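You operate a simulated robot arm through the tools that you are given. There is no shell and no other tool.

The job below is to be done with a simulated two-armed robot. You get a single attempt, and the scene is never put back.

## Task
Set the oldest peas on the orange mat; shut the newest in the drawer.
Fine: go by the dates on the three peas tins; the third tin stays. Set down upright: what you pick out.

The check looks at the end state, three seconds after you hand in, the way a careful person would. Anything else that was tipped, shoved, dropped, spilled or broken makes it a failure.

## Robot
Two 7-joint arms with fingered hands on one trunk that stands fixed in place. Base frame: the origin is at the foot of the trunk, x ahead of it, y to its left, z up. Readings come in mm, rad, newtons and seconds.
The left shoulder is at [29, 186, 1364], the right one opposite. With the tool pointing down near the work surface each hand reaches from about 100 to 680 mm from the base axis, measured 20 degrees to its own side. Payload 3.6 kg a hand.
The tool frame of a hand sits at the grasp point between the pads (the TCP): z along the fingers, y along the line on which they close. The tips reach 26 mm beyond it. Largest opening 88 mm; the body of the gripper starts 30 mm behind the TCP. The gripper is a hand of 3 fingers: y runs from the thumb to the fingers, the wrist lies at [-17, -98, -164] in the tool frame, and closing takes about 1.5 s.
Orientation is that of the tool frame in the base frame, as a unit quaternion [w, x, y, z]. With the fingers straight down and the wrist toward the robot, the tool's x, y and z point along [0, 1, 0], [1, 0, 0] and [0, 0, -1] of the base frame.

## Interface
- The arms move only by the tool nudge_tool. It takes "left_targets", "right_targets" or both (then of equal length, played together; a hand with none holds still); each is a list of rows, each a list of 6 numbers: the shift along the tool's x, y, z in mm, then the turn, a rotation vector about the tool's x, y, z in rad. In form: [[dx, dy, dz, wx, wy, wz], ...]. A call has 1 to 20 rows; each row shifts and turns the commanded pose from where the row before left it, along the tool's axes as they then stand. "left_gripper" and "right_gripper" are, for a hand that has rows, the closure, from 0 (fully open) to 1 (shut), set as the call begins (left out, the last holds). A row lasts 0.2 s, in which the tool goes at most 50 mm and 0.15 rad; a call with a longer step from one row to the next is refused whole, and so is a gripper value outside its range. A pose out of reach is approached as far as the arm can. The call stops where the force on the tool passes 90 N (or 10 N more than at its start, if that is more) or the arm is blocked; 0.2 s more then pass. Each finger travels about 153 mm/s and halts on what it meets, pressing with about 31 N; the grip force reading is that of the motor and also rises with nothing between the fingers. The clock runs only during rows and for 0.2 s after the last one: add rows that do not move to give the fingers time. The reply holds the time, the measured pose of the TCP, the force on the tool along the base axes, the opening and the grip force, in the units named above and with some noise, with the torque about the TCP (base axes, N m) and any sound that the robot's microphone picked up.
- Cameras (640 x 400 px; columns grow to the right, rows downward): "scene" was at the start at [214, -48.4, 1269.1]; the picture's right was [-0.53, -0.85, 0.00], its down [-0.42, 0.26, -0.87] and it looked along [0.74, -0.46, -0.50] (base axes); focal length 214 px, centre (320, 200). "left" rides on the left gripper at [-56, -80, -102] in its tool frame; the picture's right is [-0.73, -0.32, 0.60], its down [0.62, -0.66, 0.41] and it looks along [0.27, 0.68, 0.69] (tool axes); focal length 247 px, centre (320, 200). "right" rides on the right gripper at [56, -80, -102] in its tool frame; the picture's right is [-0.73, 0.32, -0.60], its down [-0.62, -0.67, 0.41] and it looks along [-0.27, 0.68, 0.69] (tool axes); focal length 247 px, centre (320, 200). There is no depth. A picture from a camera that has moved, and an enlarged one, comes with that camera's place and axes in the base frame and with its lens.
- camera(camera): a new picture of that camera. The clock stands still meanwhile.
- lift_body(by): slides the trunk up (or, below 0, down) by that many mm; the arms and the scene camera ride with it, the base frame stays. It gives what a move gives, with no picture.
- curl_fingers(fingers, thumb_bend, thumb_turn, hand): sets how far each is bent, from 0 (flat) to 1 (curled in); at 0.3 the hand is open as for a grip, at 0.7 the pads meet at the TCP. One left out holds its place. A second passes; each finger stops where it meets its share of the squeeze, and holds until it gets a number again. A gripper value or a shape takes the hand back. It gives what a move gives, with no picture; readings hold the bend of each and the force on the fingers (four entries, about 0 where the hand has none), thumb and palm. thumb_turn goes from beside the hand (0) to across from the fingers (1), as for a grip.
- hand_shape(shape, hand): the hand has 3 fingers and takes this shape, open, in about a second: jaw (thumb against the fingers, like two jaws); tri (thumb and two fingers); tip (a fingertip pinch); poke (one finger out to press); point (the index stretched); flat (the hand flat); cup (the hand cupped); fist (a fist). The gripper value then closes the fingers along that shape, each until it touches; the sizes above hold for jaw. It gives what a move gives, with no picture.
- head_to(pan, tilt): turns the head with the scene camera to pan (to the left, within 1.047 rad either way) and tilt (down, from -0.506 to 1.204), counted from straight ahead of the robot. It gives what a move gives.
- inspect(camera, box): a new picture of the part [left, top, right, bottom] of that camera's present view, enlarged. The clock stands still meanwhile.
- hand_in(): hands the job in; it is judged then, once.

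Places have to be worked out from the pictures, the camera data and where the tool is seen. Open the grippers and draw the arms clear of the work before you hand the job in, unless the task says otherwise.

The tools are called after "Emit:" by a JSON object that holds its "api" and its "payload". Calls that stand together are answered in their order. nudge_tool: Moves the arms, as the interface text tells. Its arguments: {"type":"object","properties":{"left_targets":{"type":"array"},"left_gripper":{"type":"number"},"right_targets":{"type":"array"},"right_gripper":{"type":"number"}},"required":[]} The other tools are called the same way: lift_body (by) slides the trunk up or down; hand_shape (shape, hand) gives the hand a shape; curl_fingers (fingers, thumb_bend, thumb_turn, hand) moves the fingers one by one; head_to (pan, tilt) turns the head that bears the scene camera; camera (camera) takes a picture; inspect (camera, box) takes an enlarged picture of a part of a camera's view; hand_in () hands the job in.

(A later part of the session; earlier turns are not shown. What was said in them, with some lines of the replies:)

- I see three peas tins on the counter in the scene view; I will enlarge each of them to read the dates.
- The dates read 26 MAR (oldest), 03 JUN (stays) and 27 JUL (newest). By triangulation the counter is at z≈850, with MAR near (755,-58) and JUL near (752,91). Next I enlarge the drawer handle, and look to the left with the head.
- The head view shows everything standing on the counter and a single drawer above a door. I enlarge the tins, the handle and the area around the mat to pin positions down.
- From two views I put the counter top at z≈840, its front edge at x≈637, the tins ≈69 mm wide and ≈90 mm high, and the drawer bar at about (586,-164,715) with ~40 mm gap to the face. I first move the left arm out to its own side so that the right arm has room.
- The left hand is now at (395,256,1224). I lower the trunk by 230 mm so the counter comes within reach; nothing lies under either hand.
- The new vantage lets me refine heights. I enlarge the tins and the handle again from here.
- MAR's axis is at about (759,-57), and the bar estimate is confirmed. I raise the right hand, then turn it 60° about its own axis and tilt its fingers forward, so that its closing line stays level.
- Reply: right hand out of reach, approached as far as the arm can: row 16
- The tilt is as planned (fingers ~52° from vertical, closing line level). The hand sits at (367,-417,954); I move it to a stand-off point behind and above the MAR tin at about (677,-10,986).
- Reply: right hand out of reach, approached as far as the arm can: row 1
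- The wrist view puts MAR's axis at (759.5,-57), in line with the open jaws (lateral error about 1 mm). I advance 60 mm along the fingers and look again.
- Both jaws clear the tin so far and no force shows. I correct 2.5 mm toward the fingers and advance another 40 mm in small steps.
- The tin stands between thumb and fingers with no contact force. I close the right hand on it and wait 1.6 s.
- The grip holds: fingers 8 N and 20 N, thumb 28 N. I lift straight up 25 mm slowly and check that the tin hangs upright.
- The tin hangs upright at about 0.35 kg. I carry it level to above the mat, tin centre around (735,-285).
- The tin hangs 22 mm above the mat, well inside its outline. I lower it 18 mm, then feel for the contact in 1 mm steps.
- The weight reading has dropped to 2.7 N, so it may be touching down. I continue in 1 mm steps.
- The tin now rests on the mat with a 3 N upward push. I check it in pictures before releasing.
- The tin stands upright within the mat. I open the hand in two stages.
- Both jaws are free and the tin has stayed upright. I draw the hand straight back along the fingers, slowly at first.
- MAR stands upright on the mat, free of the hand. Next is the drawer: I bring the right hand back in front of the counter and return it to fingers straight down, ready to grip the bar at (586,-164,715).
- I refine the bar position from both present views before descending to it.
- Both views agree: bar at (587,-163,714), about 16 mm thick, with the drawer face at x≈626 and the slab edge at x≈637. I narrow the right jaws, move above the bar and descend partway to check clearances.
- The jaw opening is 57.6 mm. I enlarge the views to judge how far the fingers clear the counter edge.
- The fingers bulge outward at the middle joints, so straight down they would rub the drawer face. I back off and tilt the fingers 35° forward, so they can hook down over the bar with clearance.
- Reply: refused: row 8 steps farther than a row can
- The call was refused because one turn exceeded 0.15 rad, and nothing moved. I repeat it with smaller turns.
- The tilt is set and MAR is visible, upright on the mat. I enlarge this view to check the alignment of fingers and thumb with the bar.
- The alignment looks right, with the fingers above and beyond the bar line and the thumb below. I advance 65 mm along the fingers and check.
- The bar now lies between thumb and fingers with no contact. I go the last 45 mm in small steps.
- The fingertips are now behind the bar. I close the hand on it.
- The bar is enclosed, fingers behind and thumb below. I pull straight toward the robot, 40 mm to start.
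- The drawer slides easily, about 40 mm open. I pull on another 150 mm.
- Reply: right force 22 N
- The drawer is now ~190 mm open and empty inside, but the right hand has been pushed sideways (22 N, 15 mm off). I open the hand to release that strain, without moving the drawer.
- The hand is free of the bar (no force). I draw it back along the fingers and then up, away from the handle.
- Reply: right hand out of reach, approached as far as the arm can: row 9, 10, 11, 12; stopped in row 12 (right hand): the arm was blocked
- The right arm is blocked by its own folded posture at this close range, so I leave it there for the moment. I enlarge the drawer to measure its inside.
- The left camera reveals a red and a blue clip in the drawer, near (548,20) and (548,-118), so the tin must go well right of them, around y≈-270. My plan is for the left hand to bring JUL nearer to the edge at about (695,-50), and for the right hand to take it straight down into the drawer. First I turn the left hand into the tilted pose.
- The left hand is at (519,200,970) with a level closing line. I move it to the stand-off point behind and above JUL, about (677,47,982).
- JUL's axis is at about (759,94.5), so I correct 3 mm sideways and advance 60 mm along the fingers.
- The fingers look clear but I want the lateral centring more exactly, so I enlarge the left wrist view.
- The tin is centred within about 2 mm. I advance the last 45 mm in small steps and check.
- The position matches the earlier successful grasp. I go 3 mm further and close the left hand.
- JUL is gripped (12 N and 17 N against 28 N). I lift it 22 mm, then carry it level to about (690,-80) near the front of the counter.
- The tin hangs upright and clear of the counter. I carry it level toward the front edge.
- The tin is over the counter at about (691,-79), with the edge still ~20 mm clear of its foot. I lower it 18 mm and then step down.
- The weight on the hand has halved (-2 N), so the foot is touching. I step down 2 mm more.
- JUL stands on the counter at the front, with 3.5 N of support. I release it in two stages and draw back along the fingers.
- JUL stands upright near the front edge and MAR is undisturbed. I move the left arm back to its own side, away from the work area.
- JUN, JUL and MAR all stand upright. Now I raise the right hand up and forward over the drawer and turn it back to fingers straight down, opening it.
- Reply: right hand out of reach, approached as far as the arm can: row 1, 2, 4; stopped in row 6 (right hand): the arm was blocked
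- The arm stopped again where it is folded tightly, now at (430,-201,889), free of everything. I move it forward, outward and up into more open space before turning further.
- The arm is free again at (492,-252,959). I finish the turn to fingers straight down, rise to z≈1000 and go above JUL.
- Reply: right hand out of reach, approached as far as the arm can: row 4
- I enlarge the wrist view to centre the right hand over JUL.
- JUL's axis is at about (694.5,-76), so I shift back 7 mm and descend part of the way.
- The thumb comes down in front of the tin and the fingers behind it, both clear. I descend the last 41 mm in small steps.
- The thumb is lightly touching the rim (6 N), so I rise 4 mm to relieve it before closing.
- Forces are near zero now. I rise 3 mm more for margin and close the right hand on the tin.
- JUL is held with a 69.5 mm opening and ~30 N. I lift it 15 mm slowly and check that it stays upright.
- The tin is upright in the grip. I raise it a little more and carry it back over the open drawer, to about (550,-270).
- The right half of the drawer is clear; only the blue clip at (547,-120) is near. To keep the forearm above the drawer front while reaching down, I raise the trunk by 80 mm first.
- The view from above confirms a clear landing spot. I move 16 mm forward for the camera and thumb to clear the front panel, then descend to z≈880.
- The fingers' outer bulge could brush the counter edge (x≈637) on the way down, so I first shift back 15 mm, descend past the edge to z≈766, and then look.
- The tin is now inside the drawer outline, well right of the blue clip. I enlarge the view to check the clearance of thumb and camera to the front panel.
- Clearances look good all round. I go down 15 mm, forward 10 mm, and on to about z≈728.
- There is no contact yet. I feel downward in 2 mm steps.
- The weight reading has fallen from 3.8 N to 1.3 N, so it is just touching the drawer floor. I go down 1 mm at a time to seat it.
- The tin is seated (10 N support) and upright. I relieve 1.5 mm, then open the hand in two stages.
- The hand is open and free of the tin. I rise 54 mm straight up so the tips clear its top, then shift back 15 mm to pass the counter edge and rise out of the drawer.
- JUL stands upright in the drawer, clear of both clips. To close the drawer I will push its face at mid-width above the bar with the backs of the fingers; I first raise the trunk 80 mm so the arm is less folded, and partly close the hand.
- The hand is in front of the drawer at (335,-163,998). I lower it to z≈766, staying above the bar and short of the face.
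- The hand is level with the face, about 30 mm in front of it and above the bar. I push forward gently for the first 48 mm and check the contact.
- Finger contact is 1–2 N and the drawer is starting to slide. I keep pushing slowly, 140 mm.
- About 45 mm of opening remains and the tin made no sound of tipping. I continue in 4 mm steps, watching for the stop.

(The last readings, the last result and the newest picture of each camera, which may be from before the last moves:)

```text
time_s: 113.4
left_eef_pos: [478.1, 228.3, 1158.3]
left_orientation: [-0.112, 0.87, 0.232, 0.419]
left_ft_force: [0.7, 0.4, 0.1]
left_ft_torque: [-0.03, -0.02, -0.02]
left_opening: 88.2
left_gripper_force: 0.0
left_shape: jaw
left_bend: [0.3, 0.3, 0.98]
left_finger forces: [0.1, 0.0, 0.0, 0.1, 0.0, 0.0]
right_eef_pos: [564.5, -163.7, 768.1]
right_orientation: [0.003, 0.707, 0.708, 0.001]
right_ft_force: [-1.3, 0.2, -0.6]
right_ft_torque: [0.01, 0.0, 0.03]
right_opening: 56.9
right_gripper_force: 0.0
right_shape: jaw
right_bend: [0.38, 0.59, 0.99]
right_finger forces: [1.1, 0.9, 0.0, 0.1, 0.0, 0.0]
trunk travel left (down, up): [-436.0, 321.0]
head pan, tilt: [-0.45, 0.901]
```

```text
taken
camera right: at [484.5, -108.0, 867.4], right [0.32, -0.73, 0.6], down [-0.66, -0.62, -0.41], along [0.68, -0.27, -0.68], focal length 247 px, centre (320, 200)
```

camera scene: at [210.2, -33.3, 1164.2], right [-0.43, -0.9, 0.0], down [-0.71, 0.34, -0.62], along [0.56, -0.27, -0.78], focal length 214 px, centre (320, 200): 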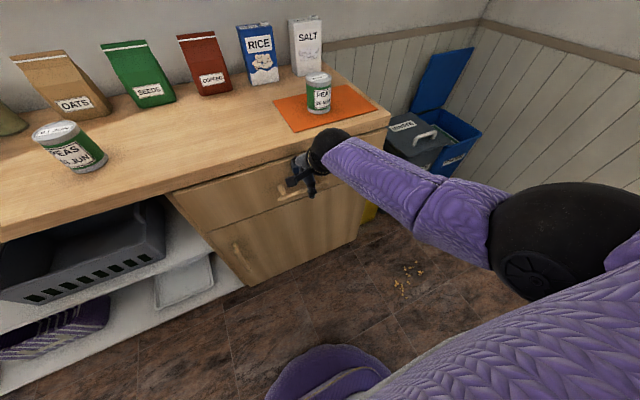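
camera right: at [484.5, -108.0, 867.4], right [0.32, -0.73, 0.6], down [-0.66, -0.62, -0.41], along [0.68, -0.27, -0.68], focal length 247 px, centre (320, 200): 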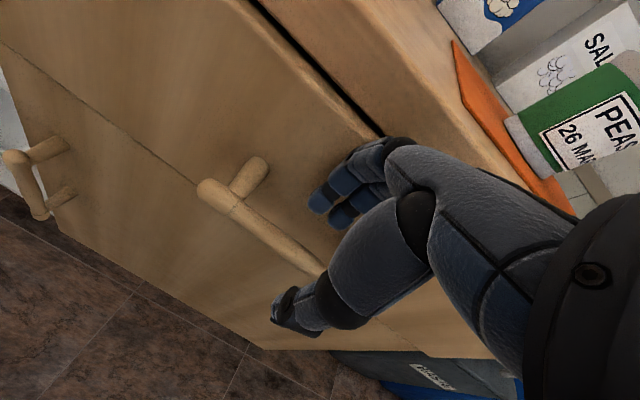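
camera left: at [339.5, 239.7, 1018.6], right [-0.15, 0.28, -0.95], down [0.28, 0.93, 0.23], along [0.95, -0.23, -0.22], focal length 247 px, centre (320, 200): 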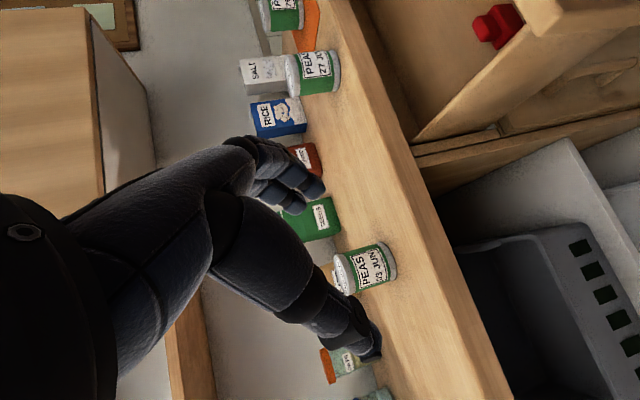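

Only a thin gap remains. I push on in 2 mm steps until the force shows the drawer is home.

Emit:
{"api": "nudge_tool", "payload": {"right_targets": [[0, 2, 0, 0, 0, 0], [0, 2, 0, 0, 0, 0], [0, 2, 0, 0, 0, 0], [0, 2, 0, 0, 0, 0], [0, 0, 0, 0, 0, 0]]}}

Emit:
{"api": "inspect", "payload": {"camera": "scene", "box": [160, 110, 400, 260]}}

Emit:
{"api": "inspect", "payload": {"camera": "right", "box": [180, 0, 460, 200]}}

```text
time_s: 114.6
left_eef_pos: [478.5, 228.4, 1157.5]
left_orientation: [-0.112, 0.87, 0.232, 0.419]
left_ft_force: [0.5, 0.8, -0.2]
left_ft_torque: [0.0, 0.01, 0.0]
left_opening: 87.8
left_gripper_force: 0.1
left_shape: jaw
left_bend: [0.3, 0.3, 0.98]
left_finger forces: [0.0, 0.0, 0.1, 0.0, 0.1, 0.0]
right_eef_pos: [573.0, -162.9, 766.1]
right_orientation: [0.003, 0.707, 0.707, 0.0]
right_ft_force: [-1.1, 0.4, -0.2]
right_ft_torque: [0.01, -0.03, 0.01]
right_opening: 57.4
right_gripper_force: 0.0
right_shape: jaw
right_bend: [0.37, 0.59, 0.99]
right_finger forces: [0.7, 0.8, 0.1, 0.1, 0.0, 0.0]
trunk travel left (down, up): [-436.0, 321.0]
head pan, tilt: [-0.45, 0.901]
```

```text
2.67 times, centred on (280, 185) of scene
camera zoom: at [210.0, -33.3, 1164.2], right [-0.43, -0.9, 0.0], down [-0.71, 0.34, -0.62], along [0.56, -0.27, -0.78], focal length 572 px, centre (427, 240)
```

zoom: 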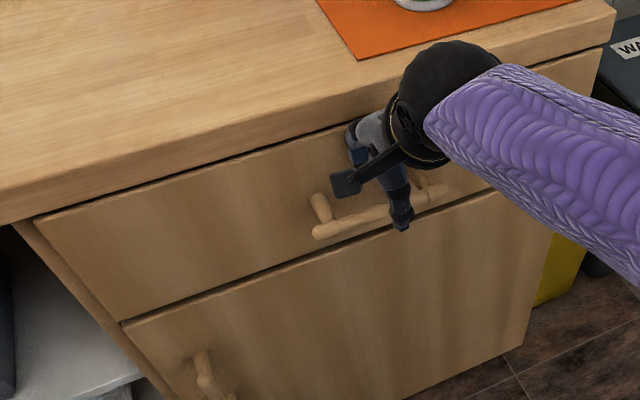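

```text
2.00 times, centred on (320, 100) of right
camera zoom: at [492.5, -107.6, 867.5], right [0.32, -0.73, 0.6], down [-0.66, -0.62, -0.41], along [0.68, -0.27, -0.68], focal length 494 px, centre (320, 400)
```

zoom: 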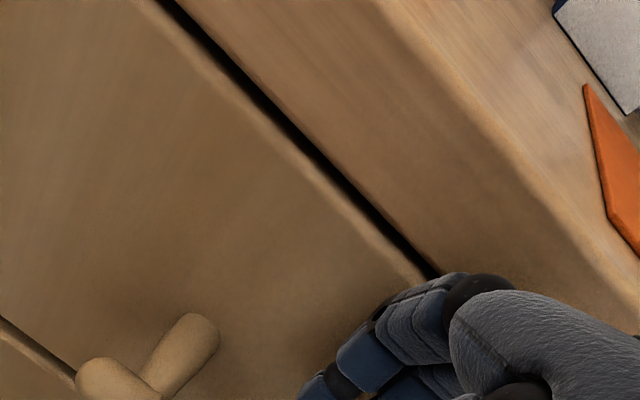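

It looks nearly flush but there is still no end-stop force, so I push a little more in 1.5 mm steps.

Emit:
{"api": "nudge_tool", "payload": {"right_targets": [[0, 1.5, 0, 0, 0, 0], [0, 1.5, 0, 0, 0, 0], [0, 1.5, 0, 0, 0, 0], [0, 0, 0, 0, 0, 0]]}}

Emit:
{"api": "nudge_tool", "payload": {"right_targets": [[0, 1.5, 0, 0, 0, 0], [0, 1.5, 0, 0, 0, 0], [0, 0, 0, 0, 0, 0]]}}

```text
time_s: 115.6
left_eef_pos: [476.0, 227.3, 1158.5]
left_orientation: [-0.113, 0.87, 0.233, 0.421]
left_ft_force: [0.4, -0.1, 0.2]
left_ft_torque: [0.0, 0.0, -0.02]
left_opening: 87.8
left_gripper_force: 0.1
left_shape: jaw
left_bend: [0.3, 0.3, 0.98]
left_finger forces: [0.0, 0.0, 0.1, 0.0, 0.0, 0.1]
right_eef_pos: [573.9, -163.4, 768.0]
right_orientation: [0.002, 0.707, 0.707, 0.0]
right_ft_force: [-20.4, -0.6, 6.0]
right_ft_torque: [0.04, -0.69, 0.01]
right_opening: 54.1
right_gripper_force: 0.2
right_shape: jaw
right_bend: [0.41, 0.59, 0.99]
right_finger forces: [10.1, 9.4, 0.0, 0.1, 0.1, 0.1]
trunk travel left (down, up): [-436.0, 321.0]
head pan, tilt: [-0.45, 0.901]
```

```text
time_s: 116.4
left_eef_pos: [474.5, 228.0, 1160.3]
left_orientation: [-0.112, 0.869, 0.233, 0.421]
left_ft_force: [-0.2, -0.1, 0.2]
left_ft_torque: [0.03, 0.01, 0.03]
left_opening: 87.6
left_gripper_force: 0.0
left_shape: jaw
left_bend: [0.3, 0.3, 0.98]
left_finger forces: [0.0, 0.0, 0.0, 0.0, 0.0, 0.1]
right_eef_pos: [574.0, -164.4, 767.9]
right_orientation: [0.003, 0.707, 0.707, 0.0]
right_ft_force: [-34.5, -0.7, 11.5]
right_ft_torque: [-0.01, -1.25, -0.03]
right_opening: 51.0
right_gripper_force: 0.1
right_shape: jaw
right_bend: [0.43, 0.59, 0.99]
right_finger forces: [17.8, 16.8, 0.0, 0.0, 0.1, 0.0]
trunk travel left (down, up): [-436.0, 321.0]
head pan, tilt: [-0.45, 0.901]
```

The force rose to 34 N without movement: the drawer is fully home. I back the hand straight off and then raise it clear.

Emit:
{"api": "nudge_tool", "payload": {"right_targets": [[0, -8, 0, 0, 0, 0], [0, -15, 0, 0, 0, 0], [0, -25, 0, 0, 0, 0], [0, -30, 0, 0, 0, 0], [0, -30, 0, 0, 0, 0], [0, 0, -30, 0, 0, 0], [0, 0, -40, 0, 0, 0], [0, 0, -40, 0, 0, 0], [0, 0, -40, 0, 0, 0], [-30, 0, -20, 0, 0, 0], [-40, 0, 0, 0, 0, 0], [-40, 0, 0, 0, 0, 0], [-40, 0, 0, 0, 0, 0], [-40, 0, 0, 0, 0, 0], [0, 0, 0, 0, 0, 0]], "right_gripper": 0.0}}

Emit:
{"api": "head_to", "payload": {"pan": -0.2, "tilt": 0.75}}

Emit:
{"api": "camera", "payload": {"camera": "scene"}}

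Emit:
{"api": "camera", "payload": {"camera": "right"}}

```text
time_s: 119.6
left_eef_pos: [479.5, 230.0, 1158.2]
left_orientation: [-0.112, 0.87, 0.232, 0.42]
left_ft_force: [0.4, 1.0, -0.2]
left_ft_torque: [-0.02, -0.01, 0.02]
left_opening: 87.9
left_gripper_force: 0.0
left_shape: jaw
left_bend: [0.3, 0.3, 0.98]
left_finger forces: [0.0, 0.0, 0.0, 0.1, 0.0, 0.0]
right_eef_pos: [469.7, -353.6, 937.2]
right_orientation: [0.002, 0.707, 0.707, -0.001]
right_ft_force: [-0.4, -0.1, -1.1]
right_ft_torque: [-0.01, -0.02, 0.01]
right_opening: 87.8
right_gripper_force: 0.0
right_shape: jaw
right_bend: [0.3, 0.3, 0.98]
right_finger forces: [0.0, 0.1, 0.0, 0.1, 0.1, 0.0]
trunk travel left (down, up): [-436.0, 321.0]
head pan, tilt: [-0.45, 0.901]
```

```text
time_s: 120.4
left_eef_pos: [479.6, 228.6, 1158.9]
left_orientation: [-0.112, 0.871, 0.233, 0.419]
left_ft_force: [0.1, -0.6, 0.1]
left_ft_torque: [0.03, -0.01, 0.0]
left_opening: 87.7
left_gripper_force: 0.0
left_shape: jaw
left_bend: [0.3, 0.3, 0.98]
left_finger forces: [0.1, 0.1, 0.0, 0.1, 0.1, 0.0]
right_eef_pos: [470.6, -353.2, 938.4]
right_orientation: [0.002, 0.707, 0.707, 0.0]
right_ft_force: [0.6, -0.9, 0.9]
right_ft_torque: [0.0, -0.01, -0.01]
right_opening: 87.6
right_gripper_force: 0.0
right_shape: jaw
right_bend: [0.3, 0.3, 0.98]
right_finger forces: [0.0, 0.0, 0.0, 0.1, 0.1, 0.0]
trunk travel left (down, up): [-436.0, 321.0]
head pan, tilt: [-0.201, 0.75]
```

```text
taken
camera scene: at [223.4, -17.1, 1176.0], right [-0.2, -0.98, 0.0], down [-0.67, 0.14, -0.73], along [0.72, -0.15, -0.68], focal length 214 px, centre (320, 200)
```

scene: 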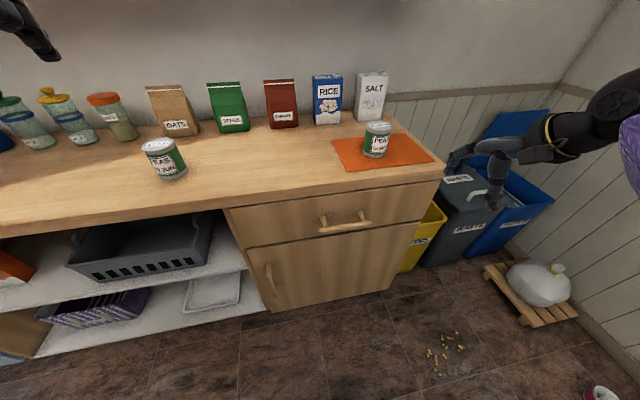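

```text
taken
camera right: at [390.1, -297.5, 1037.6], right [0.32, -0.73, 0.6], down [-0.66, -0.63, -0.41], along [0.68, -0.27, -0.68], focal length 247 px, centre (320, 200)
```

right: 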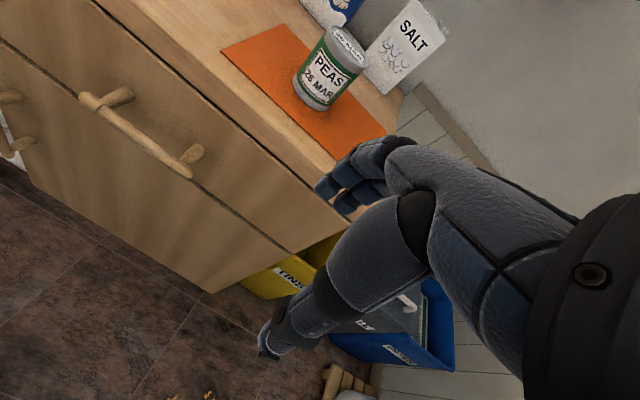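

The drawer is shut, JUN is untouched in its place and MAR stands on the mat. I check the drawer gap and the mat close up.

Emit:
{"api": "inspect", "payload": {"camera": "scene", "box": [210, 120, 450, 280]}}

Emit:
{"api": "inspect", "payload": {"camera": "scene", "box": [120, 60, 440, 200]}}

```text
2.50 times, centred on (330, 200) of scene
camera zoom: at [223.4, -17.1, 1176.0], right [-0.2, -0.98, 0.0], down [-0.67, 0.14, -0.73], along [0.72, -0.15, -0.68], focal length 536 px, centre (295, 200)
```

zoom: 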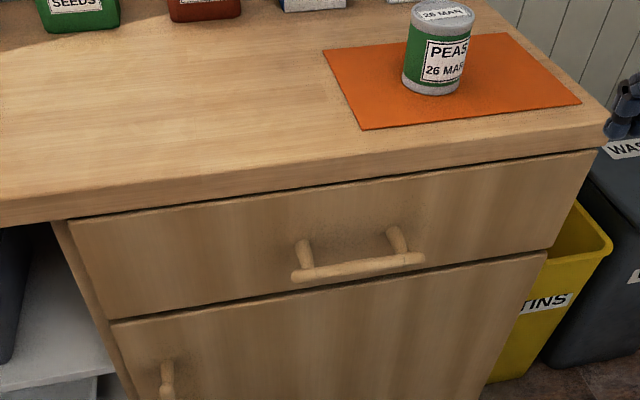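

```text
2.00 times, centred on (280, 130) of scene
camera zoom: at [223.4, -17.1, 1176.0], right [-0.2, -0.98, 0.0], down [-0.67, 0.14, -0.73], along [0.72, -0.15, -0.68], focal length 429 px, centre (400, 340)
```

zoom: 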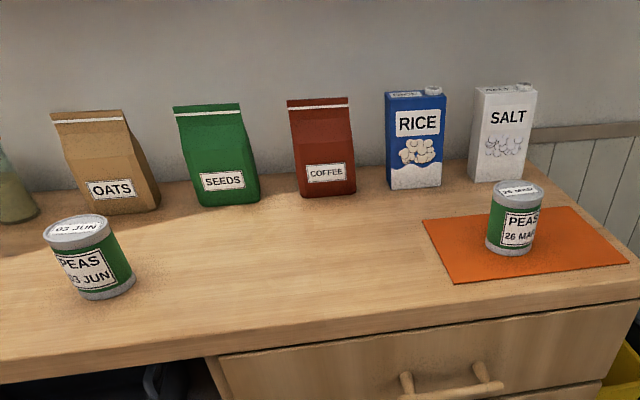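

Everything is in place: MAR upright on the mat, the drawer flush, JUN where it was. I draw both arms further back from the counter before handing in.

Emit:
{"api": "nudge_tool", "payload": {"right_targets": [[0, -25, -15, 0, 0, 0], [0, -25, -15, 0, 0, 0], [0, -25, -15, 0, 0, 0], [0, 0, 0, 0, 0, 0]], "left_targets": [[0, -20, -20, 0, 0, 0], [0, -20, -20, 0, 0, 0], [0, -20, -20, 0, 0, 0], [0, 0, 0, 0, 0, 0]]}}

Emit:
{"api": "camera", "payload": {"camera": "scene"}}

```text
time_s: 121.4
left_eef_pos: [429.1, 260.5, 1197.6]
left_orientation: [-0.114, 0.87, 0.232, 0.42]
left_ft_force: [-0.1, -0.4, 0.3]
left_ft_torque: [0.02, 0.01, 0.04]
left_opening: 87.9
left_gripper_force: 0.0
left_shape: jaw
left_bend: [0.3, 0.3, 0.98]
left_finger forces: [0.0, 0.0, 0.0, 0.1, 0.0, 0.1]
left hand out of reach, approached as far as the arm can: row 3
right_eef_pos: [396.6, -353.3, 981.3]
right_orientation: [0.003, 0.707, 0.707, 0.001]
right_ft_force: [0.2, 0.6, 0.1]
right_ft_torque: [0.02, -0.05, -0.01]
right_opening: 87.7
right_gripper_force: 0.1
right_shape: jaw
right_bend: [0.3, 0.3, 0.98]
right_finger forces: [0.1, 0.1, 0.0, 0.0, 0.0, 0.0]
trunk travel left (down, up): [-436.0, 321.0]
head pan, tilt: [-0.201, 0.75]
```

```text
taken
camera scene: at [223.9, -17.1, 1175.9], right [-0.2, -0.98, 0.0], down [-0.67, 0.14, -0.73], along [0.72, -0.15, -0.68], focal length 214 px, centre (320, 200)
```

scene: 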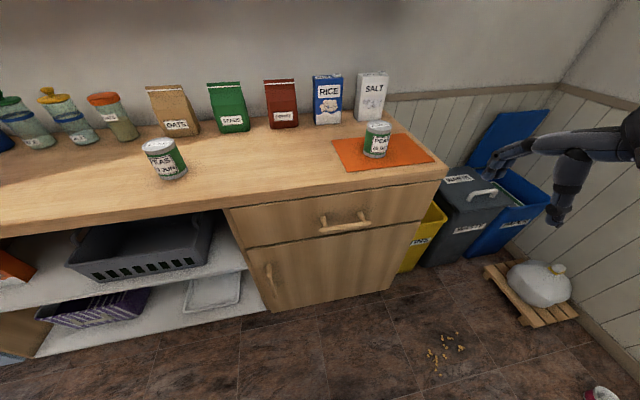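

Both hands are open and well clear, the drawer is closed on the 27 JUL tin, 26 MAR stands on the orange mat and 03 JUN is untouched. I hand the job in.

Emit:
{"api": "hand_in", "payload": {}}

```text
The job is handed in.
```

I handed the job in with the oldest peas (26 MAR) on the orange mat and the newest (27 JUL) shut in the drawer. The third tin (03 JUN) was left where it was.

- **26 MAR:** the last picture shows it upright on the mat.
- **27 JUL:** it was upright on the drawer floor, clear of the red and blue clips already in there, before I closed the drawer. I couldn't see inside once it was shut. I pushed slowly, and no sounds were reported. I moved this tin in two steps: the left hand brought it to the front of the counter, and the right hand set it in the drawer.
- **Drawer:** it pushed home until it stopped moving, and the front looked flush in the close-up.
- **Everything else:** I saw nothing tipped, shoved or spilled in the final pictures, though I couldn't recheck the clips after closing. Both hands are open and drawn back from the counter.
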